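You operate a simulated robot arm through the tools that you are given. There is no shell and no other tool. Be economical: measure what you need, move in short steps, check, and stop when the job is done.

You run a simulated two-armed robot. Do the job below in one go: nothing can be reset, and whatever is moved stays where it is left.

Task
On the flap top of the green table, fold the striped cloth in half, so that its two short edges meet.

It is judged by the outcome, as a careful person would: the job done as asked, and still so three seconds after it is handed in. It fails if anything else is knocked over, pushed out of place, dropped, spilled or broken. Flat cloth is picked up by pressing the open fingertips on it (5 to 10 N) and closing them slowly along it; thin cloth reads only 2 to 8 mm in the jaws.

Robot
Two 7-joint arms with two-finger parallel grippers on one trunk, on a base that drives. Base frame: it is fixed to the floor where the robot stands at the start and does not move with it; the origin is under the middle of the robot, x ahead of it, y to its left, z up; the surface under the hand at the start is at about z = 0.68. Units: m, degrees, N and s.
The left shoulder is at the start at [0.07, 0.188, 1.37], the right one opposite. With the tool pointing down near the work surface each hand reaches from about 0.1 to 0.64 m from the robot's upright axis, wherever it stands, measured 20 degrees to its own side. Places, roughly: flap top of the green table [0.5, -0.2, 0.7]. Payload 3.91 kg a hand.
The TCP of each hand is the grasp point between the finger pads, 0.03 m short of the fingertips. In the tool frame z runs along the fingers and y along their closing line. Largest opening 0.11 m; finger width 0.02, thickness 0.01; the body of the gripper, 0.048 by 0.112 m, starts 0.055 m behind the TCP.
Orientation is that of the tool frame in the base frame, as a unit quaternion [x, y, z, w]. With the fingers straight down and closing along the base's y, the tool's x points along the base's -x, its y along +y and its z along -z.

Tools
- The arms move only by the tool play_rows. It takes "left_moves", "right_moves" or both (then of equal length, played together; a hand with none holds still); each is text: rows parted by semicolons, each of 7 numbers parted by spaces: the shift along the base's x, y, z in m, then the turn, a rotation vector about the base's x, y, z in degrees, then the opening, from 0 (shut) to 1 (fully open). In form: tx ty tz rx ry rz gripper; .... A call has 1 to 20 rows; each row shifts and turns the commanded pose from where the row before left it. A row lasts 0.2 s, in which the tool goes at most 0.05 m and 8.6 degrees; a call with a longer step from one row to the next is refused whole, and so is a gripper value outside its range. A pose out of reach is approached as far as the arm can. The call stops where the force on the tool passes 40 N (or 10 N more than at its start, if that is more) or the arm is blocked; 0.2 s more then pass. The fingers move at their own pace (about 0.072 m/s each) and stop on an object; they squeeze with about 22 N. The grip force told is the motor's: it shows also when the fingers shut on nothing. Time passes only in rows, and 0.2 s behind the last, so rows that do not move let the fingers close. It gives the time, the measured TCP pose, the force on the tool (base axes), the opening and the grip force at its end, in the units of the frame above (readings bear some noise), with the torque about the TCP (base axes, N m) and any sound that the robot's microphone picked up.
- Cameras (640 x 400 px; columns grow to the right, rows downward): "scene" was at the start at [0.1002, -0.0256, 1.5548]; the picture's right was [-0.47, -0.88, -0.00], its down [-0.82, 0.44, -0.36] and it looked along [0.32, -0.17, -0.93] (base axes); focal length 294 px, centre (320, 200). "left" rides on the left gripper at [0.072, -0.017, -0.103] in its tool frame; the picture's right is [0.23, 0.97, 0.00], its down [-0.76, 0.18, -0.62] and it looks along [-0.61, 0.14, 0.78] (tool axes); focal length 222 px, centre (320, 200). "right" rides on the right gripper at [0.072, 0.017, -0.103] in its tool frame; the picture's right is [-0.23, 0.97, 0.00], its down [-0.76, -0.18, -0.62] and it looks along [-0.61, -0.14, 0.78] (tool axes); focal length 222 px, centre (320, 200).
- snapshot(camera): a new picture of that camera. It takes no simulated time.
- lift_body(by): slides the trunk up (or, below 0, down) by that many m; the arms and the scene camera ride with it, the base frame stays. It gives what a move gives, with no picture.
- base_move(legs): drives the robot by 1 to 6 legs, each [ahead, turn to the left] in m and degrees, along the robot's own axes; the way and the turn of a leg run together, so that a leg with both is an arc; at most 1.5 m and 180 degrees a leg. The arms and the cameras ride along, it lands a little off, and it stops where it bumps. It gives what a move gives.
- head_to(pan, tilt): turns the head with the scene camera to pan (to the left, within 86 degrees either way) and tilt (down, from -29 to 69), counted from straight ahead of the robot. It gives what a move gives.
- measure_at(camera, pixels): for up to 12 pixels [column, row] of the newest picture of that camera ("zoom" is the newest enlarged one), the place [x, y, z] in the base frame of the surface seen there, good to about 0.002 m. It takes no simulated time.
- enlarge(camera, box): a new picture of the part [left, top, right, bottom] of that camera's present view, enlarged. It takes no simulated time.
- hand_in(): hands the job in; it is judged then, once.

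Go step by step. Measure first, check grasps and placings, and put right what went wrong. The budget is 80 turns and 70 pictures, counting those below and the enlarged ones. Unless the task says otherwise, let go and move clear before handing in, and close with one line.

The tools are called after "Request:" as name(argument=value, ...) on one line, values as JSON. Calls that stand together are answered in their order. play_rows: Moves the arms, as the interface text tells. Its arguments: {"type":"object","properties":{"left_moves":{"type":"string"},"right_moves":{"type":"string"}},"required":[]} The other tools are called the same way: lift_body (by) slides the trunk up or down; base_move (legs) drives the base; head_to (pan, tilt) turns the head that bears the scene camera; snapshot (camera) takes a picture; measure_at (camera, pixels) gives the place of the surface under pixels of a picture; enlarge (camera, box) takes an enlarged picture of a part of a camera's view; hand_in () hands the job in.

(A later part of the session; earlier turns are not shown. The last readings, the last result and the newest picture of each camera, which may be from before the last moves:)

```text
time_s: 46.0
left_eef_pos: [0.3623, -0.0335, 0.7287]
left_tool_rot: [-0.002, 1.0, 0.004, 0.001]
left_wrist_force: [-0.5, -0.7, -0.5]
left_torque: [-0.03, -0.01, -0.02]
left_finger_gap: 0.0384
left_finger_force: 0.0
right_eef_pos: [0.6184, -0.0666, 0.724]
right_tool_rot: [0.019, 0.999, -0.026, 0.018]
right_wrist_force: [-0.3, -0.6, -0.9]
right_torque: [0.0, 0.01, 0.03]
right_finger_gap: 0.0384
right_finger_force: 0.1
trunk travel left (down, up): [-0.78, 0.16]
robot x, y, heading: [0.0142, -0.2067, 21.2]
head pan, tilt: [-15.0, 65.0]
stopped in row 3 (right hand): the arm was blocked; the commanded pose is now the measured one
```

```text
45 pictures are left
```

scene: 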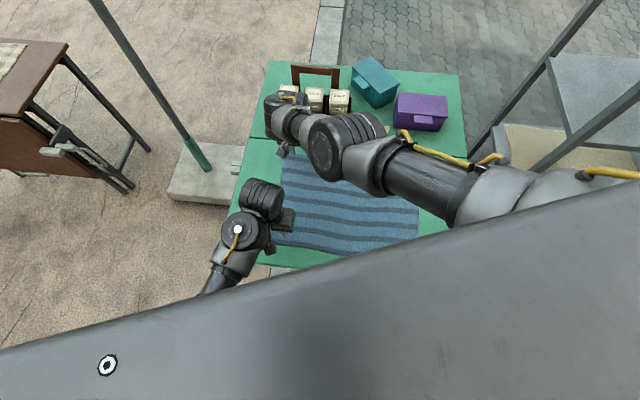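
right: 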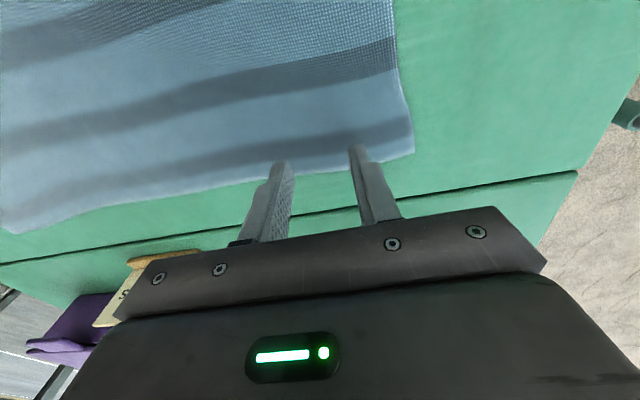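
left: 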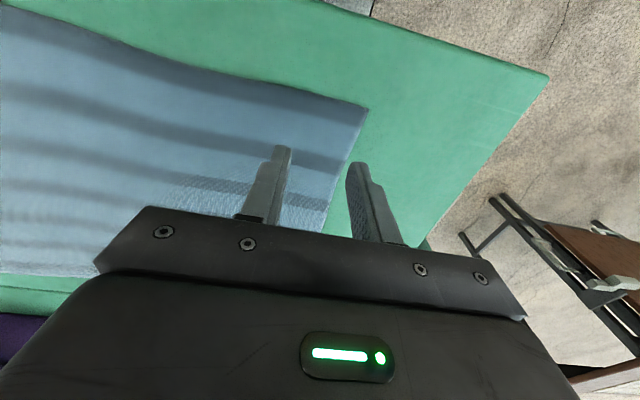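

The right arm is too stretched in this stance. Turning the base to about +40° brings the right shoulder closer to the far corner while the left still reaches, so I'll lift the hands and turn.

Request:
play_rows(right_moves="-0.02 -0.02 0.02 0 0 4 0.35; -0.02 -0.02 0.02 0 0 4 0.35; -0.01 -0.02 0.02 0 0 4 0.35; 0 0 0 0 0 0 0.35", left_moves="0 0 0.02 0 0 0 0.35; 0 0 0.02 0 0 0 0.35; 0 0 0.02 0 0 0 0.35; 0 0 0 0 0 0 0.35")

Request:
base_move(legs=[[0, 19]])

Request:
head_to(pan=-40, tilt=63)

Request:
snapshot(camera="scene")

```text
time_s: 46.8
left_eef_pos: [0.3642, -0.0339, 0.7877]
left_tool_rot: [-0.001, 1.0, 0.004, 0.0]
left_wrist_force: [-0.1, -0.4, 0.4]
left_torque: [0.01, 0.03, 0.02]
left_finger_gap: 0.0384
left_finger_force: 0.0
right_eef_pos: [0.575, -0.1267, 0.7861]
right_tool_rot: [-0.076, 0.997, -0.018, 0.027]
right_wrist_force: [8.5, 4.1, -53.1]
right_torque: [-1.65, -3.46, -0.55]
right_finger_gap: 0.0387
right_finger_force: 0.1
trunk travel left (down, up): [-0.78, 0.16]
robot x, y, heading: [0.0143, -0.2035, 21.4]
head pan, tilt: [-15.0, 65.0]
stopped in row 4 (right hand): the force on the tool passed its limit at 134 N (the readings are from after the stop); the commanded pose is now the measured one
```

```text
time_s: 47.6
left_eef_pos: [0.3606, -0.0266, 0.7877]
left_tool_rot: [-0.01, 1.0, 0.004, 0.002]
left_wrist_force: [0.0, 1.0, -1.0]
left_torque: [-0.02, 0.03, 0.01]
left_finger_gap: 0.0385
left_finger_force: 0.0
right_eef_pos: [0.5727, -0.1162, 0.7849]
right_tool_rot: [-0.084, 0.996, -0.019, 0.028]
right_wrist_force: [4.7, 1.1, -20.0]
right_torque: [-0.46, -1.22, -0.13]
right_finger_gap: 0.0383
right_finger_force: 0.1
trunk travel left (down, up): [-0.78, 0.16]
robot x, y, heading: [0.0142, -0.2042, 21.9]
head pan, tilt: [-15.0, 65.0]
stopped in leg 1: the force on the tool passed its limit at 65 N (the readings are from after the stop); the commanded pose is now the measured one
```

```text
time_s: 48.5
left_eef_pos: [0.3611, -0.0268, 0.7872]
left_tool_rot: [-0.01, 1.0, 0.004, 0.002]
left_wrist_force: [-0.5, 0.2, 0.1]
left_torque: [-0.01, -0.02, 0.04]
left_finger_gap: 0.0385
left_finger_force: 0.1
right_eef_pos: [0.5729, -0.1172, 0.7856]
right_tool_rot: [-0.084, 0.996, -0.017, 0.028]
right_wrist_force: [3.8, 0.7, -31.9]
right_torque: [-0.63, -2.23, -0.12]
right_finger_gap: 0.0384
right_finger_force: 0.1
trunk travel left (down, up): [-0.78, 0.16]
robot x, y, heading: [0.0153, -0.2064, 22.1]
head pan, tilt: [-40.0, 63.0]
```

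```text
44 pictures are left
```

scene: 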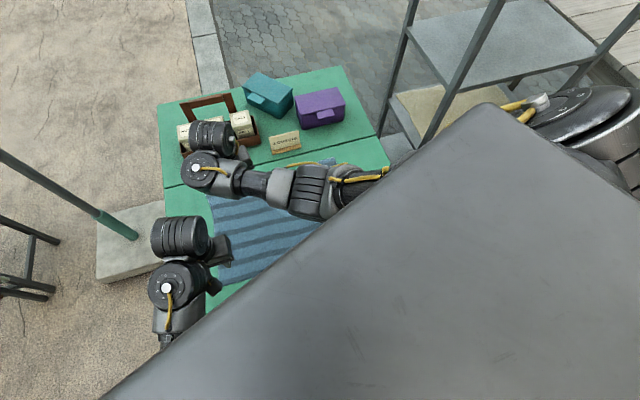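

The right hand again shows −32 N, with its wrist folding onto itself. I'll lower it slightly and move it forward to relieve it.

Request:
play_rows(right_moves="0.01 0 -0.01 0 0 0 0.35; 0.01 0 -0.01 0 0 0 0.35; 0 0 0 0 0 0 0.35")

Request:
snapshot(camera="right")

Request:
enlarge(camera="scene", box=[140, 80, 400, 260])

```text
time_s: 49.3
left_eef_pos: [0.3607, -0.0271, 0.788]
left_tool_rot: [-0.01, 1.0, 0.004, 0.002]
left_wrist_force: [0.2, 0.3, 1.5]
left_torque: [0.04, -0.01, 0.02]
left_finger_gap: 0.0386
left_finger_force: 0.1
right_eef_pos: [0.592, -0.1187, 0.7658]
right_tool_rot: [-0.084, 0.996, -0.017, 0.027]
right_wrist_force: [-0.2, 0.2, -0.2]
right_torque: [0.02, -0.01, -0.01]
right_finger_gap: 0.0388
right_finger_force: 0.1
trunk travel left (down, up): [-0.78, 0.16]
robot x, y, heading: [0.0151, -0.2028, 22.3]
head pan, tilt: [-40.0, 63.0]
```

```text
43 pictures are left
```

right: 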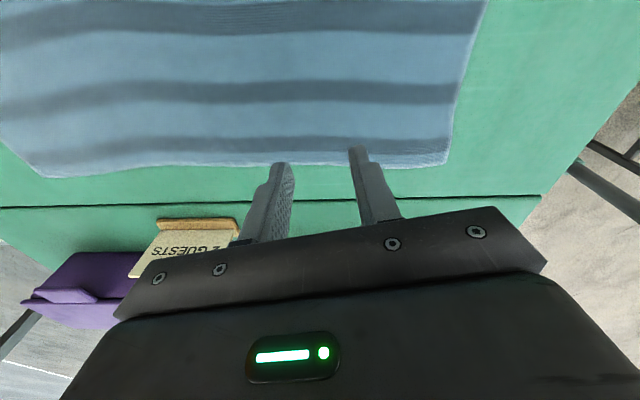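

```text
2.22 times, centred on (270, 170) of scene
```

zoom: 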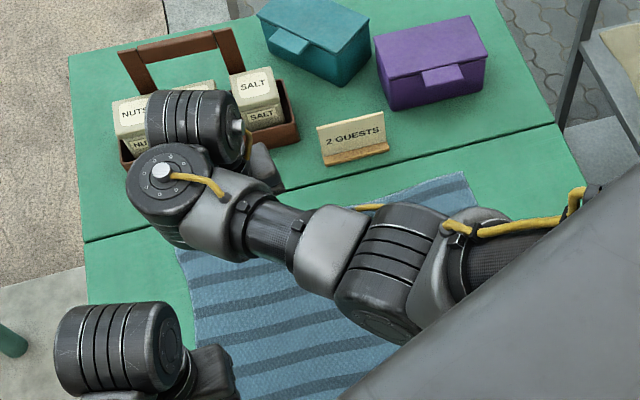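

Request:
measure_at(camera="zoom", pixels=[[390, 260], [180, 180], [185, 120], [265, 230], [480, 250], [380, 320], [110, 330], [240, 390]])

```text
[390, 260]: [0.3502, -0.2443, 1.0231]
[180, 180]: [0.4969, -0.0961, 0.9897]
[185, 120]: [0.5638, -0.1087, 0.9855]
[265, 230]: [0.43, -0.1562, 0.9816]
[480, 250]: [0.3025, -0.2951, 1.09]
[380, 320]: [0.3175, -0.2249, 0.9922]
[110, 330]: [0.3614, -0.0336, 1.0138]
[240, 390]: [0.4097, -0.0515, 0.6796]
```

The forearm is nearly horizontal because the trunk is low, and lifting the hand then folds the wrist onto it. I'll raise the trunk back up and turn to heading 40 so the right shoulder is closer to the far corner.

Request:
lift_body(by=0.1)

Request:
base_move(legs=[[0, 18]])

```text
time_s: 50.6
left_eef_pos: [0.3618, -0.0267, 0.8883]
left_tool_rot: [-0.011, 1.0, 0.005, 0.001]
left_wrist_force: [-0.1, -1.1, -0.7]
left_torque: [0.01, 0.02, 0.0]
left_finger_gap: 0.0386
left_finger_force: 0.1
right_eef_pos: [0.5927, -0.1181, 0.865]
right_tool_rot: [-0.084, 0.996, -0.018, 0.027]
right_wrist_force: [0.2, -0.7, -0.2]
right_torque: [-0.01, -0.01, 0.01]
right_finger_gap: 0.0383
right_finger_force: 0.0
trunk travel left (down, up): [-0.88, 0.06]
robot x, y, heading: [0.0152, -0.2071, 22.2]
head pan, tilt: [-40.0, 63.0]
```

```text
time_s: 52.0
left_eef_pos: [0.2895, 0.0711, 0.8884]
left_tool_rot: [-0.165, 0.986, 0.004, 0.001]
left_wrist_force: [0.3, -0.1, -0.3]
left_torque: [-0.02, 0.03, -0.01]
left_finger_gap: 0.0386
left_finger_force: 0.1
right_eef_pos: [0.5381, 0.0566, 0.8646]
right_tool_rot: [-0.239, 0.97, -0.013, 0.029]
right_wrist_force: [0.1, 0.6, -0.8]
right_torque: [0.02, -0.01, 0.03]
right_finger_gap: 0.0385
right_finger_force: 0.0
trunk travel left (down, up): [-0.88, 0.06]
robot x, y, heading: [0.0158, -0.2068, 39.8]
head pan, tilt: [-40.0, 63.0]
```

Good. Now I'll bring both hands down toward their corners.

Request:
play_rows(right_moves="0.012 -0.018 -0.024 0.65 3.6 0 0.35; 0.012 -0.018 -0.024 0 0 -5 0.35; 0.012 -0.018 -0.024 0 0 -5 0.35; 0.012 -0.018 -0.024 0 0 0 0.35; 0.011 -0.018 -0.024 0 0 0 0.35; 0 0 0 0 0 0 0.35", left_moves="0.0145 -0.021 -0.028 0 0 -6.3 0.35; 0.0145 -0.021 -0.028 0 0 -6.3 0.35; 0.0145 -0.021 -0.028 0 0 -6.3 0.35; 0.0145 -0.021 -0.028 0 0 0 0.35; 0.0145 -0.021 -0.028 0 0 0 0.35; 0 0 0 0 0 0 0.35")

Request:
snapshot(camera="right")

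Request:
snapshot(camera="left")

```text
time_s: 53.3
left_eef_pos: [0.303, 0.0335, 0.7087]
left_tool_rot: [-0.013, 0.998, 0.048, -0.043]
left_wrist_force: [4.2, -8.4, 24.2]
left_torque: [-0.9, -0.3, 0.03]
left_finger_gap: 0.0413
left_finger_force: 2.2
right_eef_pos: [0.5955, -0.0366, 0.7453]
right_tool_rot: [-0.154, 0.988, 0.001, 0.002]
right_wrist_force: [0.4, 0.7, 0.3]
right_torque: [0.0, 0.02, 0.0]
right_finger_gap: 0.0385
right_finger_force: 0.1
trunk travel left (down, up): [-0.88, 0.06]
robot x, y, heading: [0.0127, -0.203, 40.1]
head pan, tilt: [-40.0, 63.0]
stopped in row 6 (left hand): the force on the tool passed its limit at 70 N (the readings are from after the stop); the commanded pose is now the measured one
```

```text
41 pictures are left
```

right: 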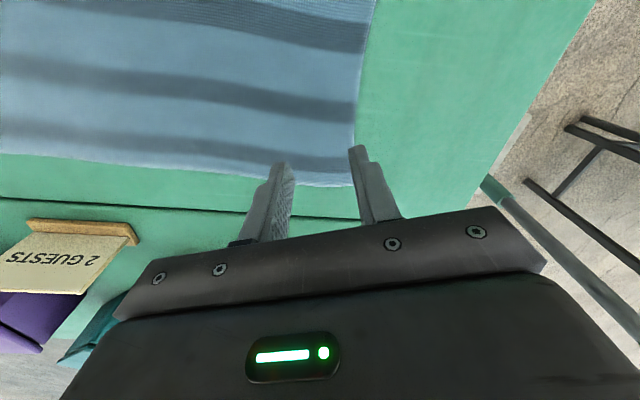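

```text
40 pictures are left
```

left: 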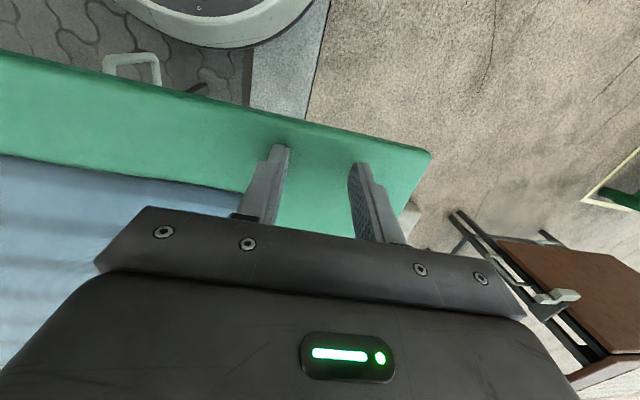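

The left hand was pushed off its path and touched bare table at (0.303, 0.033), because heading 40 folds it too much. Heading about 22 with the robot shifted to y ≈ −0.12 should suit both arms, so I'll lift and reposition.

Request:
play_rows(right_moves="-0.005 0 0.02 0 0 0 0.35; -0.005 0 0.02 0 0 0 0.35; -0.005 0 0.02 0 0 0 0.35; 0 0 0 0 0 0 0.35", left_moves="0 0 0.02 0 0 0 0.35; 0 0.005 0.02 0 0 0 0.35; 0 0.005 0.02 0 0 0 0.35; 0 0 0.0 0 0 0 0.35")

Request:
lift_body(by=0.06)

```text
time_s: 54.3
left_eef_pos: [0.3046, 0.0437, 0.7671]
left_tool_rot: [-0.013, 0.998, 0.046, -0.045]
left_wrist_force: [0.4, 0.1, 0.3]
left_torque: [0.0, -0.01, 0.0]
left_finger_gap: 0.0387
left_finger_force: 0.0
right_eef_pos: [0.5791, -0.0341, 0.8043]
right_tool_rot: [-0.152, 0.988, -0.001, 0.0]
right_wrist_force: [0.1, -0.6, 0.3]
right_torque: [0.01, -0.04, 0.0]
right_finger_gap: 0.0388
right_finger_force: 0.0
trunk travel left (down, up): [-0.88, 0.06]
robot x, y, heading: [0.0147, -0.2055, 40.0]
head pan, tilt: [-40.0, 63.0]
```

```text
time_s: 55.3
left_eef_pos: [0.3062, 0.0426, 0.8275]
left_tool_rot: [-0.013, 0.998, 0.047, -0.045]
left_wrist_force: [0.0, 0.8, 0.3]
left_torque: [0.03, -0.02, 0.0]
left_finger_gap: 0.0388
left_finger_force: 0.0
right_eef_pos: [0.5791, -0.0323, 0.864]
right_tool_rot: [-0.153, 0.988, -0.001, -0.001]
right_wrist_force: [0.1, -0.3, -0.5]
right_torque: [-0.01, -0.01, 0.0]
right_finger_gap: 0.0384
right_finger_force: 0.0
trunk travel left (down, up): [-0.94, 0.0]
robot x, y, heading: [0.0135, -0.204, 39.9]
head pan, tilt: [-40.0, 63.0]
```

Request:
base_move(legs=[[0, -60], [-0.12, 0], [0, 42], [0.12, 0]])

Request:
head_to(pan=-22, tilt=65)

Request:
snapshot(camera="scene")

```text
time_s: 61.9
left_eef_pos: [0.3638, 0.0118, 0.8279]
left_tool_rot: [0.161, 0.985, 0.055, -0.037]
left_wrist_force: [0.1, -0.4, 0.5]
left_torque: [-0.01, 0.01, -0.01]
left_finger_gap: 0.0385
left_finger_force: 0.1
right_eef_pos: [0.5966, -0.154, 0.8658]
right_tool_rot: [0.02, 1.0, -0.001, 0.0]
right_wrist_force: [0.0, 0.1, 0.4]
right_torque: [-0.02, 0.0, -0.02]
right_finger_gap: 0.0388
right_finger_force: 0.1
trunk travel left (down, up): [-0.94, 0.0]
robot x, y, heading: [0.007, -0.1222, 19.8]
head pan, tilt: [-40.0, 63.0]
```

```text
time_s: 62.7
left_eef_pos: [0.3655, 0.0109, 0.8257]
left_tool_rot: [0.16, 0.985, 0.052, -0.036]
left_wrist_force: [-0.1, 0.6, -0.4]
left_torque: [-0.01, 0.02, -0.01]
left_finger_gap: 0.0384
left_finger_force: 0.0
right_eef_pos: [0.5971, -0.1544, 0.8628]
right_tool_rot: [0.02, 1.0, -0.001, -0.001]
right_wrist_force: [-0.8, 0.4, 0.1]
right_torque: [-0.02, 0.04, 0.02]
right_finger_gap: 0.0383
right_finger_force: 0.1
trunk travel left (down, up): [-0.94, 0.0]
robot x, y, heading: [0.0061, -0.125, 20.0]
head pan, tilt: [-22.0, 65.0]
```

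```text
39 pictures are left
```

scene: 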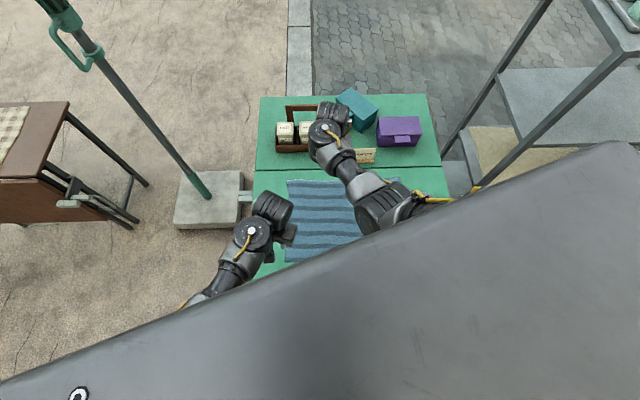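

The robot is at (0.006, −0.125), heading 20. Now both hands go down to hover over their corners.

Request:
play_rows(right_moves="0 0.024 -0.024 0 0 6 0.35; 0 0.024 -0.024 0 0 6 0.35; 0 0.024 -0.024 0 0 0 0.35; 0 0.024 -0.024 0 0 0 0.35; 0 0.024 -0.02 0 0 0 0.35; 0 0 0 0 0 0 0.35", left_moves="-0.001 -0.009 -0.016 -6.5 -3.1 0 0.35; -0.001 -0.009 -0.016 0 0 6.2 0.35; -0.001 -0.009 -0.016 0 0 6.2 0.35; 0 -0.009 -0.016 0 0 6.2 0.35; 0 -0.009 -0.016 0 0 0 0.35; 0 0 0 0 0 0 0.35")

Request:
snapshot(camera="right")

Request:
snapshot(camera="left")

```text
time_s: 64.3
left_eef_pos: [0.3327, 0.0205, 0.7198]
left_tool_rot: [-0.008, 0.999, 0.037, -0.022]
left_wrist_force: [0.4, 0.2, -0.1]
left_torque: [0.0, 0.01, -0.05]
left_finger_gap: 0.0385
left_finger_force: 0.0
right_eef_pos: [0.5894, -0.0648, 0.7742]
right_tool_rot: [-0.084, 0.996, -0.001, 0.0]
right_wrist_force: [-0.2, 0.4, -0.1]
right_torque: [0.02, 0.0, 0.02]
right_finger_gap: 0.0388
right_finger_force: 0.1
right hand out of reach, approached as far as the arm can: row 4, 5
trunk travel left (down, up): [-0.94, 0.0]
robot x, y, heading: [0.0075, -0.1225, 20.1]
head pan, tilt: [-22.0, 65.0]
stopped in row 6 (left hand): the arm was blocked; the commanded pose is now the measured one
```

```text
38 pictures are left
```

right: 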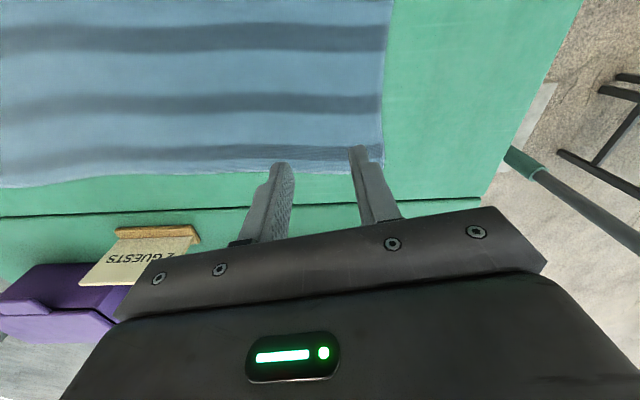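

```text
37 pictures are left
```

left: 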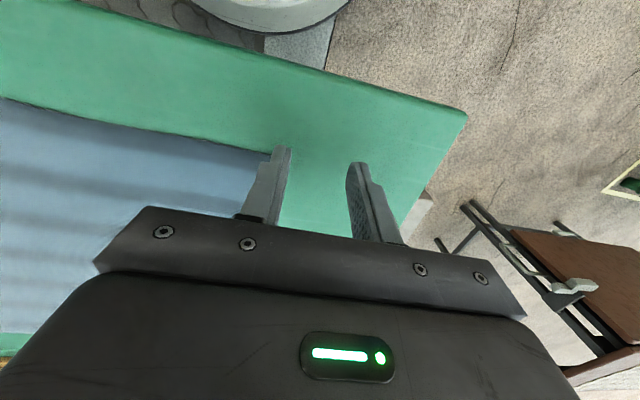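

The raised trunk hurts the right reach, and the left arm is stuck in a folded posture. I'll free the left by moving it up and outward to a comfortable spot, then lower the trunk again.

Request:
play_rows(left_moves="0.01 0.01 0.03 0 0 0 0.35; 0.02 0.01 0.03 0 0 0 0.35; 0.03 0.01 0.02 0 0 0 0.35; 0.03 0.01 0.02 0 0 0 0.35; 0.03 0 0 0 0 0 0.35; 0.03 0 0 0 0 0 0.35; 0 0 0 -4.2 -2.6 0 0.35; 0 0 0 0 0 0 0.35", right_moves="0 0 0.01 0 0 0 0.35; 0 0 0.01 0 0 0 0.35; 0 0 0.01 0 0 0 0.35; 0 0 0 0 0 0 0.35; 0 0 0 0 0 0 0.35; 0 0 0 0 0 0 0.35; 0 0 0 0 0 0 0.35; 0 0 0 0 0 0 0.35")

Request:
lift_body(by=-0.06)

Request:
snapshot(camera="scene")

```text
time_s: 66.3
left_eef_pos: [0.4907, 0.0911, 0.8224]
left_tool_rot: [-0.016, 1.0, 0.017, 0.006]
left_wrist_force: [0.8, -0.2, 0.1]
left_torque: [0.03, 0.0, 0.01]
left_finger_gap: 0.0386
left_finger_force: 0.1
right_eef_pos: [0.5894, -0.0642, 0.8026]
right_tool_rot: [-0.083, 0.997, 0.0, -0.001]
right_wrist_force: [1.0, 0.3, 0.3]
right_torque: [0.01, -0.01, -0.01]
right_finger_gap: 0.0386
right_finger_force: 0.1
trunk travel left (down, up): [-0.94, 0.0]
robot x, y, heading: [0.01, -0.1215, 20.0]
head pan, tilt: [-22.0, 65.0]
stopped in row 8 (left hand): the arm was blocked; the commanded pose is now the measured one
```

```text
time_s: 67.3
left_eef_pos: [0.4899, 0.0909, 0.7625]
left_tool_rot: [-0.017, 1.0, 0.016, 0.006]
left_wrist_force: [0.8, -0.4, -0.4]
left_torque: [-0.02, 0.02, 0.01]
left_finger_gap: 0.0384
left_finger_force: 0.2
right_eef_pos: [0.5905, -0.0654, 0.7431]
right_tool_rot: [-0.084, 0.996, -0.002, 0.001]
right_wrist_force: [-0.3, -0.7, -0.1]
right_torque: [0.0, 0.0, -0.02]
right_finger_gap: 0.0384
right_finger_force: 0.1
trunk travel left (down, up): [-0.88, 0.06]
robot x, y, heading: [0.0101, -0.1247, 19.9]
head pan, tilt: [-22.0, 65.0]
```

```text
36 pictures are left
```

scene: 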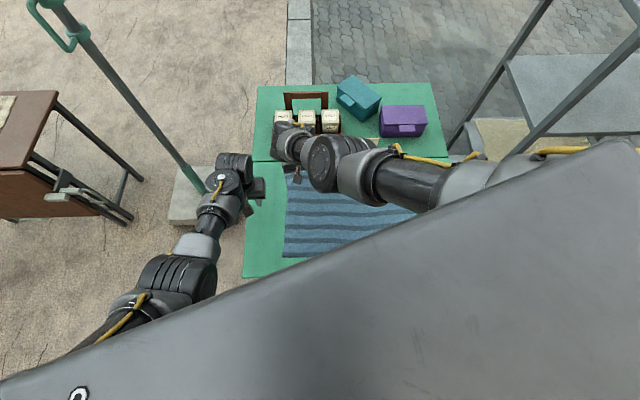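

The arms keep drifting into limits when both are used at once, so I'll decouple them. The right hand grasps the far corner now, and the left takes the near corner afterwards.

Request:
play_rows(right_moves="0 0.008 -0.006 0 0 0 0.35; 0.002 0.008 -0.006 0 0 0 0.35; 0.002 0.008 -0.006 0 0 0 0.35; 0 0.007 -0.006 0 0 0 0.35; 0 0 0 0 0 0 0.35")

Request:
snapshot(camera="right")

```text
time_s: 68.5
left_eef_pos: [0.4899, 0.0904, 0.7626]
left_tool_rot: [-0.016, 1.0, 0.015, 0.007]
left_wrist_force: [-1.5, -0.3, 0.3]
left_torque: [-0.01, -0.03, 0.0]
left_finger_gap: 0.0386
left_finger_force: 0.0
right_eef_pos: [0.5852, -0.0398, 0.7283]
right_tool_rot: [-0.083, 0.997, -0.001, -0.001]
right_wrist_force: [0.0, 0.5, -0.2]
right_torque: [-0.01, 0.0, -0.02]
right_finger_gap: 0.0385
right_finger_force: 0.0
right hand out of reach, approached as far as the arm can: row 3, 4
trunk travel left (down, up): [-0.88, 0.06]
robot x, y, heading: [0.0088, -0.1238, 19.9]
head pan, tilt: [-22.0, 65.0]
```

```text
35 pictures are left
```

right: 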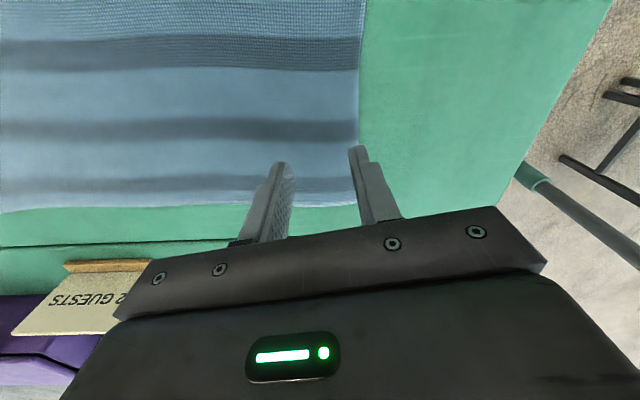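

Just short of reach again. Turning the base 8° more (the left isn't in use yet) brings the right shoulder closer.

Request:
play_rows(right_moves="0 0 0.015 0 0 0 0.35; 0 0 0.015 0 0 0 0.35", left_moves="-0.03 0 0.015 0 0 0 0.35; -0.03 0 0.015 0 0 0 0.35")

Request:
base_move(legs=[[0, 9]])

Request:
lift_body(by=-0.02)

```text
time_s: 69.1
left_eef_pos: [0.4267, 0.0856, 0.7946]
left_tool_rot: [-0.015, 1.0, 0.013, 0.008]
left_wrist_force: [-0.1, -0.1, 0.0]
left_torque: [-0.01, -0.03, 0.0]
left_finger_gap: 0.0387
left_finger_force: 0.1
right_eef_pos: [0.5843, -0.0395, 0.7588]
right_tool_rot: [-0.083, 0.997, -0.001, 0.001]
right_wrist_force: [0.5, 0.1, 0.6]
right_torque: [-0.01, -0.01, 0.03]
right_finger_gap: 0.0383
right_finger_force: 0.1
trunk travel left (down, up): [-0.88, 0.06]
robot x, y, heading: [0.0064, -0.1213, 19.9]
head pan, tilt: [-22.0, 65.0]
```

```text
time_s: 70.2
left_eef_pos: [0.392, 0.1501, 0.7942]
left_tool_rot: [-0.093, 0.996, 0.015, 0.006]
left_wrist_force: [0.0, 0.5, 0.0]
left_torque: [-0.03, 0.01, 0.04]
left_finger_gap: 0.0386
left_finger_force: 0.0
right_eef_pos: [0.564, 0.0494, 0.7563]
right_tool_rot: [-0.161, 0.987, -0.002, 0.0]
right_wrist_force: [0.1, 0.8, 0.0]
right_torque: [-0.05, -0.02, 0.02]
right_finger_gap: 0.0386
right_finger_force: 0.0
trunk travel left (down, up): [-0.88, 0.06]
robot x, y, heading: [0.0095, -0.1204, 29.0]
head pan, tilt: [-22.0, 65.0]
```

```text
time_s: 70.8
left_eef_pos: [0.3913, 0.151, 0.7743]
left_tool_rot: [-0.093, 0.996, 0.014, 0.007]
left_wrist_force: [-0.1, 0.4, 0.0]
left_torque: [0.02, -0.01, 0.01]
left_finger_gap: 0.0383
left_finger_force: 0.1
right_eef_pos: [0.5655, 0.0476, 0.736]
right_tool_rot: [-0.16, 0.987, -0.002, -0.001]
right_wrist_force: [0.0, -0.1, 1.0]
right_torque: [-0.04, 0.0, 0.03]
right_finger_gap: 0.0385
right_finger_force: 0.1
trunk travel left (down, up): [-0.86, 0.08]
robot x, y, heading: [0.0069, -0.1224, 28.9]
head pan, tilt: [-22.0, 65.0]
```

Request:
play_rows(right_moves="0.01 -0.02 0 0 0 -3 0.35; 0.01 -0.02 0 0 0 -3 0.35; 0.008 -0.02 -0.004 0 0 -3 0.35; 0.006 -0.02 -0.006 0 0 0 0.35; 0 0 -0.006 0 0 0 0.35; 0 0 0 0 0 0 0.35")

Request:
snapshot(camera="right")

```text
time_s: 72.2
left_eef_pos: [0.3925, 0.1494, 0.7744]
left_tool_rot: [-0.092, 0.996, 0.015, 0.006]
left_wrist_force: [1.0, 0.3, 0.1]
left_torque: [0.01, 0.02, -0.03]
left_finger_gap: 0.0383
left_finger_force: 0.1
right_eef_pos: [0.599, -0.0333, 0.7185]
right_tool_rot: [-0.083, 0.997, -0.001, -0.001]
right_wrist_force: [0.3, -0.1, 0.0]
right_torque: [0.0, 0.02, -0.02]
right_finger_gap: 0.0383
right_finger_force: 0.1
trunk travel left (down, up): [-0.86, 0.08]
robot x, y, heading: [0.006, -0.1246, 28.8]
head pan, tilt: [-22.0, 65.0]
```

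```text
34 pictures are left
```

right: 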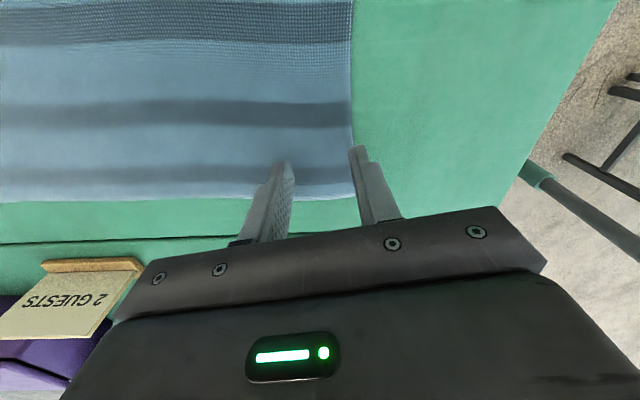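

Request:
measure_at(camera="right", pixels=[[350, 140], [352, 100], [353, 196], [270, 198], [349, 155]])

```text
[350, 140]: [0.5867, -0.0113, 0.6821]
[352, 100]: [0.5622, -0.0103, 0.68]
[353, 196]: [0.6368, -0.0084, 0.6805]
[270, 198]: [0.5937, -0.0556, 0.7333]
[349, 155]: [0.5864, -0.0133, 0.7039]
```

The edge here is at y ≈ −0.009, so I'll shift 9 mm inward and then press down.

Request:
play_rows(right_moves="0 -0.009 0 0 0 0 0.35; 0 0 -0.004 0 0 0 0.35; 0 0 -0.002 0 0 0 0.35; 0 0 0 0 0 0 0.35")

```text
time_s: 73.2
left_eef_pos: [0.3916, 0.1498, 0.7732]
left_tool_rot: [-0.092, 0.996, 0.014, 0.005]
left_wrist_force: [0.7, 0.2, -0.3]
left_torque: [-0.03, 0.03, 0.01]
left_finger_gap: 0.0386
left_finger_force: 0.1
right_eef_pos: [0.6006, -0.0412, 0.7138]
right_tool_rot: [-0.082, 0.997, -0.002, -0.001]
right_wrist_force: [-0.4, 0.2, -0.1]
right_torque: [0.04, 0.0, 0.02]
right_finger_gap: 0.0386
right_finger_force: 0.0
trunk travel left (down, up): [-0.86, 0.08]
robot x, y, heading: [0.0079, -0.1235, 28.8]
head pan, tilt: [-22.0, 65.0]
```

Request:
play_rows(right_moves="0 0 -0.001 0 0 0 0.35; 0 0 -0.001 0 0 0 0.35; 0 0 0 0 0 0 0.35")

```text
time_s: 74.0
left_eef_pos: [0.3915, 0.149, 0.7731]
left_tool_rot: [-0.093, 0.996, 0.014, 0.005]
left_wrist_force: [-0.7, -0.3, -0.4]
left_torque: [-0.03, 0.0, 0.01]
left_finger_gap: 0.0386
left_finger_force: 0.1
right_eef_pos: [0.6, -0.041, 0.7121]
right_tool_rot: [-0.083, 0.997, -0.002, 0.0]
right_wrist_force: [0.2, 0.1, 4.5]
right_torque: [0.01, -0.03, 0.0]
right_finger_gap: 0.0384
right_finger_force: 0.0
trunk travel left (down, up): [-0.86, 0.08]
robot x, y, heading: [0.0115, -0.1252, 28.9]
head pan, tilt: [-22.0, 65.0]
```

The force is 4.5 N; a touch more, then I'll close slowly.

Request:
play_rows(right_moves="0 0 -0.0007 0 0 0 0.35; 0 0 0 0 0 0 0.31; 0 0 0 0 0 0 0.27; 0 0 0 0 0 0 0.23; 0 0 0 0 0 0 0.19; 0 0 0 0 0 0 0.15; 0 0 0 0 0 0 0.11; 0 0 0 0 0 0 0.07; 0 0 0 0 0 0 0.03; 0 0 0 0 0 0 0; 0 0 0 0 0 0 0; 0 0 0 0 0 0 0")

Request:
snapshot(camera="right")

```text
time_s: 76.6
left_eef_pos: [0.3907, 0.1495, 0.7738]
left_tool_rot: [-0.092, 0.996, 0.015, 0.005]
left_wrist_force: [0.5, -0.5, 0.8]
left_torque: [0.01, -0.02, 0.0]
left_finger_gap: 0.0386
left_finger_force: 0.1
right_eef_pos: [0.5979, -0.0405, 0.7116]
right_tool_rot: [-0.083, 0.997, -0.002, 0.0]
right_wrist_force: [-0.4, -0.6, 13.3]
right_torque: [-0.01, 0.01, -0.01]
right_finger_gap: 0.0022
right_finger_force: 22.3
trunk travel left (down, up): [-0.86, 0.08]
robot x, y, heading: [0.0082, -0.1221, 29.0]
head pan, tilt: [-22.0, 65.0]
```

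```text
33 pictures are left
```

right: 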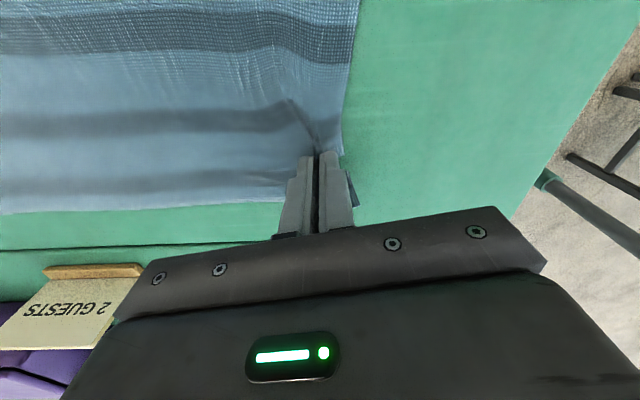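

The far corner is gripped (gap 2.2 mm, and the ridge is visible at (315,140)). I'll lift it a bit with slack toward the near side, then turn the base back 9° to give the left hand room.

Request:
play_rows(right_moves="0 0 0.015 0 0 0 0; -0.008 0 0.015 0 0 0 0; -0.01 -0.005 0.015 0 0 0 0; -0.012 -0.005 0.015 0 0 0 0; -0.015 -0.005 0.01 0 0 0 0; 0 0 0 0 0 0 0")

Request:
base_move(legs=[[0, -9]])

Request:
snapshot(camera="left")

Request:
snapshot(camera="scene")

```text
time_s: 78.0
left_eef_pos: [0.3926, 0.1499, 0.7736]
left_tool_rot: [-0.092, 0.996, 0.015, 0.005]
left_wrist_force: [0.3, -0.1, -1.3]
left_torque: [-0.03, -0.04, -0.05]
left_finger_gap: 0.0385
left_finger_force: 0.0
right_eef_pos: [0.5521, -0.0574, 0.78]
right_tool_rot: [-0.082, 0.997, -0.002, -0.002]
right_wrist_force: [-0.2, 0.0, -0.6]
right_torque: [0.04, -0.02, -0.02]
right_finger_gap: 0.0019
right_finger_force: 22.2
trunk travel left (down, up): [-0.86, 0.08]
robot x, y, heading: [0.0102, -0.1221, 28.9]
head pan, tilt: [-22.0, 65.0]
```

```text
time_s: 79.1
left_eef_pos: [0.4284, 0.0873, 0.7731]
left_tool_rot: [-0.015, 1.0, 0.014, 0.007]
left_wrist_force: [0.0, -0.9, 0.8]
left_torque: [0.01, 0.02, 0.02]
left_finger_gap: 0.0387
left_finger_force: 0.1
right_eef_pos: [0.5563, -0.1429, 0.7813]
right_tool_rot: [-0.005, 1.0, -0.002, -0.002]
right_wrist_force: [0.0, -0.1, 0.6]
right_torque: [0.0, 0.01, 0.02]
right_finger_gap: 0.0018
right_finger_force: 21.8
trunk travel left (down, up): [-0.86, 0.08]
robot x, y, heading: [0.0066, -0.1252, 20.1]
head pan, tilt: [-22.0, 65.0]
```

```text
32 pictures are left
```

left: 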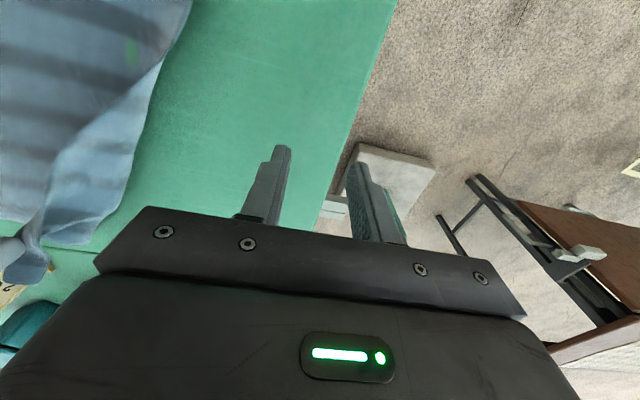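

```text
31 pictures are left
```

scene: 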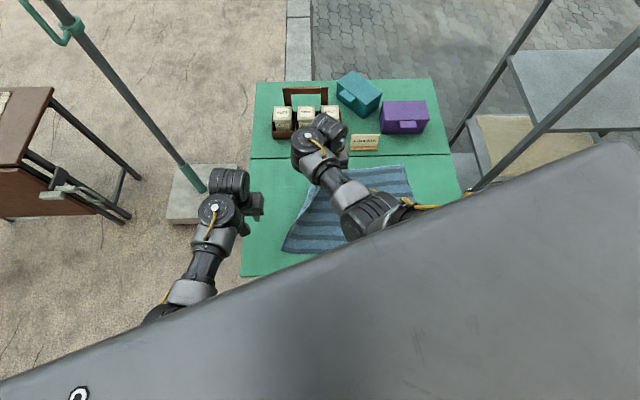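

The far corner is lifted and held. Now the left hand goes toward the near corner.

Request:
play_rows(left_moves="-0.011 -0.02 0.002 0 0 0 0.35; -0.011 -0.02 0.002 0 0 0 0.35; -0.011 -0.02 0.002 0 0 0 0.35; -0.011 -0.02 0.002 0 0 0 0.35; -0.011 -0.02 0 0 0 0 0.35; -0.008 -0.015 0 0 0 0 0.35; 0 0 0 0 0 0 0.35")

Request:
snapshot(camera="left")

```text
time_s: 80.7
left_eef_pos: [0.3661, -0.0291, 0.781]
left_tool_rot: [-0.015, 1.0, 0.014, 0.007]
left_wrist_force: [0.4, -0.3, 0.0]
left_torque: [0.0, -0.01, 0.0]
left_finger_gap: 0.0385
left_finger_force: 0.1
right_eef_pos: [0.5558, -0.1416, 0.7809]
right_tool_rot: [-0.006, 1.0, -0.002, -0.002]
right_wrist_force: [0.0, 0.2, -0.6]
right_torque: [0.03, 0.02, -0.03]
right_finger_gap: 0.0017
right_finger_force: 21.4
trunk travel left (down, up): [-0.86, 0.08]
robot x, y, heading: [0.0093, -0.1216, 19.7]
head pan, tilt: [-22.0, 65.0]
```

```text
30 pictures are left
```

left: 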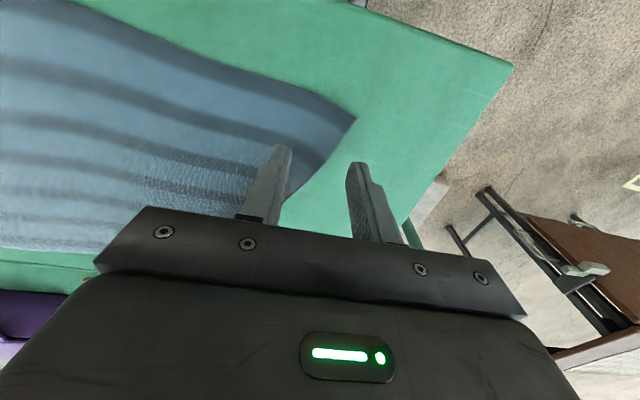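

Request:
measure_at(camera="left", pixels=[[353, 119], [330, 155], [300, 190], [300, 92], [240, 180], [320, 130]])

```text
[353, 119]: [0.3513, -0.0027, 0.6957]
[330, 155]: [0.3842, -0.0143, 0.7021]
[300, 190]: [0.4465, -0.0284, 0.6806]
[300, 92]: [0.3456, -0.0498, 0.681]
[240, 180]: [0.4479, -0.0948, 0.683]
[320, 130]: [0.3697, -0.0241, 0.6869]
```

The near corner is at (0.351, −0.003) with its edge near y = −0.012, so I'll grasp at (0.374, −0.042).

Request:
play_rows(left_moves="0.004 -0.006 -0.015 0 0 0 0.35; 0.004 -0.006 -0.015 0 0 0 0.35; 0 -0.001 -0.015 0 0 0 0.35; 0 0 -0.01 0 0 0 0.35; 0 0 -0.006 0 0 0 0.35; 0 0 -0.004 0 0 0 0.35; 0 0 0 0 0 0 0.35")

```text
time_s: 81.8
left_eef_pos: [0.3556, -0.0154, 0.7111]
left_tool_rot: [-0.015, 0.999, 0.032, -0.005]
left_wrist_force: [-3.8, -2.8, 25.9]
left_torque: [-0.82, -0.09, -0.12]
left_finger_gap: 0.0392
left_finger_force: 0.1
right_eef_pos: [0.5537, -0.1431, 0.7832]
right_tool_rot: [-0.005, 1.0, -0.001, -0.001]
right_wrist_force: [0.1, 0.5, 0.3]
right_torque: [0.03, -0.01, 0.03]
right_finger_gap: 0.0018
right_finger_force: 22.5
trunk travel left (down, up): [-0.86, 0.08]
robot x, y, heading: [0.0082, -0.1248, 20.1]
head pan, tilt: [-22.0, 65.0]
stopped in row 5 (left hand): the force on the tool passed its limit at 50 N (the readings are from after the stop); the commanded pose is now the measured one
```

Descending by arm drives the left into its limit again. I'll go back up and descend with the trunk instead; the right hand has height to spare.

Request:
play_rows(left_moves="0.002 -0.003 0.02 0 0 0 0.35; 0.004 -0.006 0.02 0 0 0 0.35; 0.006 -0.008 0.02 -1 -1 0 0.35; 0.006 -0.009 0.01 -1 0 0 0.35; 0 0 0 0 0 0 0.35", right_moves="0 0 0 0 0 0 0; 0 0 0 0 0 0 0; 0 0 0.005 0 0 0 0; 0 0 0.005 0 0 0 0; 0 0 0 0 0 0 0")

Request:
snapshot(camera="left")

```text
time_s: 83.0
left_eef_pos: [0.3655, -0.0312, 0.7707]
left_tool_rot: [-0.018, 1.0, 0.021, -0.005]
left_wrist_force: [0.1, -0.4, 0.1]
left_torque: [-0.01, -0.01, -0.02]
left_finger_gap: 0.0386
left_finger_force: 0.0
right_eef_pos: [0.5552, -0.1406, 0.7915]
right_tool_rot: [-0.005, 1.0, -0.002, 0.0]
right_wrist_force: [0.7, -0.5, -1.0]
right_torque: [-0.01, 0.0, -0.01]
right_finger_gap: 0.0019
right_finger_force: 22.0
trunk travel left (down, up): [-0.86, 0.08]
robot x, y, heading: [0.0071, -0.1202, 19.8]
head pan, tilt: [-22.0, 65.0]
```

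```text
29 pictures are left
```

left: 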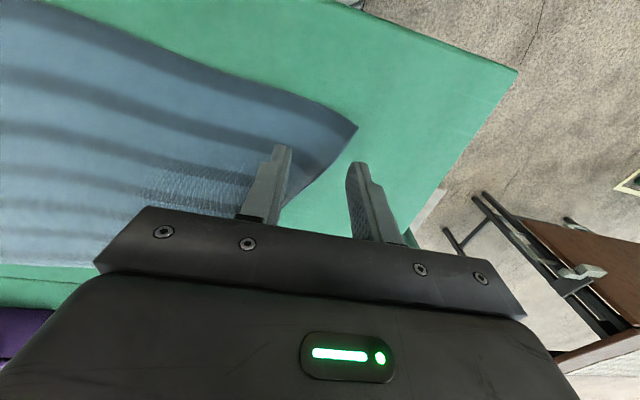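

Request:
play_rows(left_moves="0.004 -0.005 0.01 0 0 0 0.35; 0.005 -0.006 0.005 0 0 0 0.35; 0 0 0 0 0 0 0.35")

Request:
lift_body(by=-0.06)

```text
time_s: 84.0
left_eef_pos: [0.3672, -0.0256, 0.7726]
left_tool_rot: [-0.021, 0.999, 0.036, -0.016]
left_wrist_force: [0.6, 0.3, 0.5]
left_torque: [-0.01, -0.02, 0.02]
left_finger_gap: 0.0385
left_finger_force: 0.1
right_eef_pos: [0.5555, -0.1411, 0.7926]
right_tool_rot: [-0.005, 1.0, -0.002, -0.001]
right_wrist_force: [-0.4, 0.2, 0.5]
right_torque: [0.03, 0.01, 0.03]
right_finger_gap: 0.002
right_finger_force: 22.0
trunk travel left (down, up): [-0.86, 0.08]
robot x, y, heading: [0.008, -0.1217, 20.0]
head pan, tilt: [-22.0, 65.0]
stopped in row 3 (left hand): the arm was blocked; the commanded pose is now the measured one
```

```text
time_s: 85.0
left_eef_pos: [0.367, -0.0251, 0.7122]
left_tool_rot: [-0.021, 0.999, 0.036, -0.014]
left_wrist_force: [0.4, 0.4, 4.2]
left_torque: [-0.07, -0.03, -0.02]
left_finger_gap: 0.0381
left_finger_force: 0.0
right_eef_pos: [0.5548, -0.1422, 0.7324]
right_tool_rot: [-0.004, 1.0, -0.002, -0.002]
right_wrist_force: [1.7, 0.0, 0.8]
right_torque: [0.02, -0.01, 0.02]
right_finger_gap: 0.0022
right_finger_force: 22.3
trunk travel left (down, up): [-0.8, 0.14]
robot x, y, heading: [0.008, -0.1243, 19.7]
head pan, tilt: [-22.0, 65.0]
```

The left touches at (0.367, −0.025), but its outer finger is off the edge by about 1 cm. I'll lift 1 cm with the trunk, turn the base −2.5° to move it inward, and press again.

Request:
lift_body(by=0.015)

Request:
base_move(legs=[[0, -2.8]])

Request:
snapshot(camera="left")

```text
time_s: 85.7
left_eef_pos: [0.3673, -0.0253, 0.728]
left_tool_rot: [-0.022, 0.999, 0.036, -0.015]
left_wrist_force: [-0.2, 0.4, -0.1]
left_torque: [0.0, -0.03, 0.0]
left_finger_gap: 0.0383
left_finger_force: 0.0
right_eef_pos: [0.5555, -0.142, 0.7477]
right_tool_rot: [-0.006, 1.0, -0.002, -0.001]
right_wrist_force: [-0.3, -0.5, 0.2]
right_torque: [0.01, 0.01, 0.03]
right_finger_gap: 0.0019
right_finger_force: 22.2
trunk travel left (down, up): [-0.815, 0.125]
robot x, y, heading: [0.007, -0.1251, 20.1]
head pan, tilt: [-22.0, 65.0]
```

```text
time_s: 86.5
left_eef_pos: [0.3721, -0.0429, 0.7264]
left_tool_rot: [0.004, 0.999, 0.035, -0.014]
left_wrist_force: [-0.4, 0.0, 0.0]
left_torque: [0.01, 0.01, -0.01]
left_finger_gap: 0.0387
left_finger_force: 0.0
right_eef_pos: [0.5534, -0.1681, 0.7477]
right_tool_rot: [0.02, 1.0, -0.002, 0.0]
right_wrist_force: [0.2, -0.6, 0.0]
right_torque: [0.03, 0.0, 0.03]
right_finger_gap: 0.0017
right_finger_force: 22.0
trunk travel left (down, up): [-0.815, 0.125]
robot x, y, heading: [0.0071, -0.1175, 17.1]
head pan, tilt: [-22.0, 65.0]
```

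```text
28 pictures are left
```

left: 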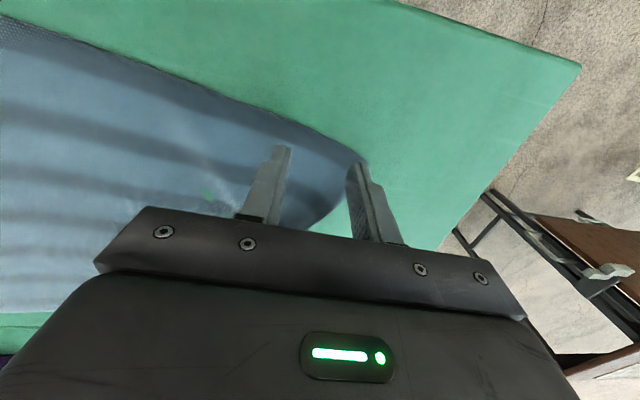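

Request:
measure_at(camera="left", pixels=[[360, 158], [340, 200], [318, 218], [320, 140], [315, 180], [250, 112]])

Request:
enlarge(camera="left", box=[220, 90, 440, 250])

```text
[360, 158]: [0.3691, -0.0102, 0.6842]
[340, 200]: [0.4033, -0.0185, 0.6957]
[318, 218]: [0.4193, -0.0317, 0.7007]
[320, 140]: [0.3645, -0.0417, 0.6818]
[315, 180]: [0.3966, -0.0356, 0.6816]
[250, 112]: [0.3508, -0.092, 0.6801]
```

```text
2.50 times, centred on (330, 170) of left
```

zoom: 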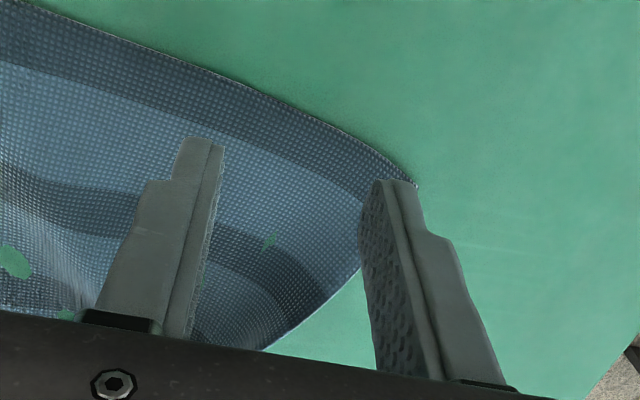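

The corner is at (0.372, −0.003). I'll nudge the left hand 12 mm in x so both fingertips land on cloth.

Request:
play_rows(left_moves="0.006 0 0.001 0 0 0 0.35; 0.006 0 0 0 0 0 0.35; 0 0 0 0 0 0 0.35")

```text
time_s: 87.3
left_eef_pos: [0.3764, -0.033, 0.7217]
left_tool_rot: [0.003, 0.999, 0.043, -0.022]
left_wrist_force: [-0.1, -0.5, 0.1]
left_torque: [0.02, -0.01, 0.0]
left_finger_gap: 0.0386
left_finger_force: 0.0
right_eef_pos: [0.555, -0.1678, 0.7479]
right_tool_rot: [0.019, 1.0, -0.002, -0.001]
right_wrist_force: [-0.4, 0.1, -0.3]
right_torque: [0.02, -0.01, 0.0]
right_finger_gap: 0.0019
right_finger_force: 22.1
trunk travel left (down, up): [-0.815, 0.125]
robot x, y, heading: [0.0054, -0.1219, 17.1]
head pan, tilt: [-22.0, 65.0]
```

Request:
base_move(legs=[[0.005, -1.7]])

Request:
enlarge(camera="left", box=[220, 90, 440, 250])

Request:
measure_at(camera="zoom", pixels=[[410, 185], [350, 275], [300, 325], [300, 120], [290, 230]])

```text
time_s: 88.0
left_eef_pos: [0.386, -0.0427, 0.7224]
left_tool_rot: [0.016, 0.999, 0.045, -0.019]
left_wrist_force: [-0.4, 0.3, -0.6]
left_torque: [0.01, -0.01, 0.02]
left_finger_gap: 0.0385
left_finger_force: 0.0
right_eef_pos: [0.5567, -0.1826, 0.7481]
right_tool_rot: [0.035, 0.999, -0.001, -0.001]
right_wrist_force: [1.3, -0.1, 0.7]
right_torque: [0.01, -0.01, 0.01]
right_finger_gap: 0.002
right_finger_force: 21.9
trunk travel left (down, up): [-0.815, 0.125]
robot x, y, heading: [0.012, -0.1198, 15.4]
head pan, tilt: [-22.0, 65.0]
```

```text
2.50 times, centred on (330, 170) of left
```

zoom: 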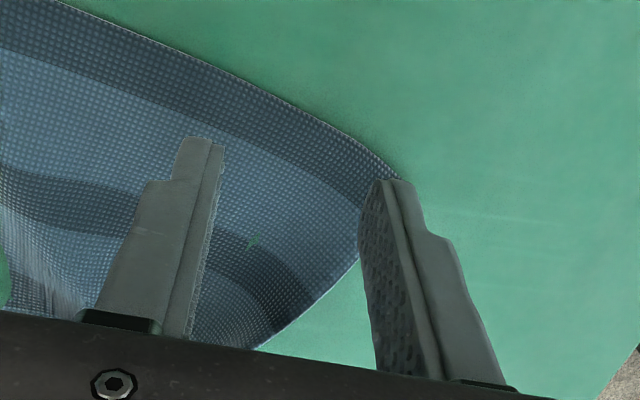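

```text
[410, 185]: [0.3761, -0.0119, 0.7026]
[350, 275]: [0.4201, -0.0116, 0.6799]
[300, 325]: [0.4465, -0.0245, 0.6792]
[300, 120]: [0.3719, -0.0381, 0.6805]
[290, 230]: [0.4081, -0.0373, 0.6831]
```

Both fingertips now sit over cloth, so I'll press with the trunk.

Request:
lift_body(by=-0.0105)

```text
time_s: 88.6
left_eef_pos: [0.3862, -0.0405, 0.7105]
left_tool_rot: [0.016, 0.999, 0.046, -0.017]
left_wrist_force: [-1.3, -0.3, 9.1]
left_torque: [-0.25, -0.03, 0.0]
left_finger_gap: 0.0376
left_finger_force: 0.1
right_eef_pos: [0.5572, -0.183, 0.7366]
right_tool_rot: [0.035, 0.999, -0.001, -0.001]
right_wrist_force: [-0.5, 0.2, -0.2]
right_torque: [0.0, -0.03, 0.02]
right_finger_gap: 0.0018
right_finger_force: 22.1
trunk travel left (down, up): [-0.804, 0.136]
robot x, y, heading: [0.0113, -0.1205, 15.5]
head pan, tilt: [-22.0, 65.0]
```

9.1 N on the left, which is in the right range. Closing slowly.

Request:
play_rows(left_moves="0 0 0 0 0 0 0.31; 0 0 0 0 0 0 0.27; 0 0 0 0 0 0 0.23; 0 0 0 0 0 0 0.19; 0 0 0 0 0 0 0.15; 0 0 0 0 0 0 0.11; 0 0 0 0 0 0 0.07; 0 0 0 0 0 0 0.03; 0 0 0 0 0 0 0; 0 0 0 0 0 0 0; 0 0 0 0 0 0 0")

Request:
enlarge(camera="left", box=[220, 90, 440, 250])

```text
time_s: 91.0
left_eef_pos: [0.385, -0.0413, 0.7104]
left_tool_rot: [0.016, 0.999, 0.045, -0.018]
left_wrist_force: [0.0, -0.6, 4.2]
left_torque: [-0.04, -0.02, -0.01]
left_finger_gap: 0.0001
left_finger_force: 22.0
right_eef_pos: [0.5573, -0.1831, 0.7369]
right_tool_rot: [0.036, 0.999, -0.001, -0.001]
right_wrist_force: [-0.6, -1.0, -1.2]
right_torque: [0.05, -0.03, 0.0]
right_finger_gap: 0.0018
right_finger_force: 22.3
trunk travel left (down, up): [-0.804, 0.136]
robot x, y, heading: [0.0109, -0.1197, 15.5]
head pan, tilt: [-22.0, 65.0]
```

```text
2.50 times, centred on (330, 170) of left
```

zoom: 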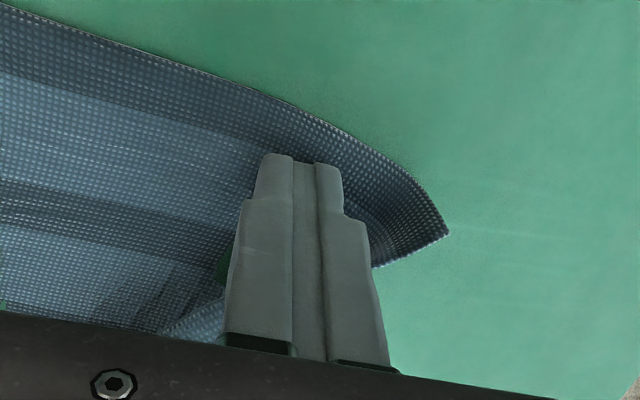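

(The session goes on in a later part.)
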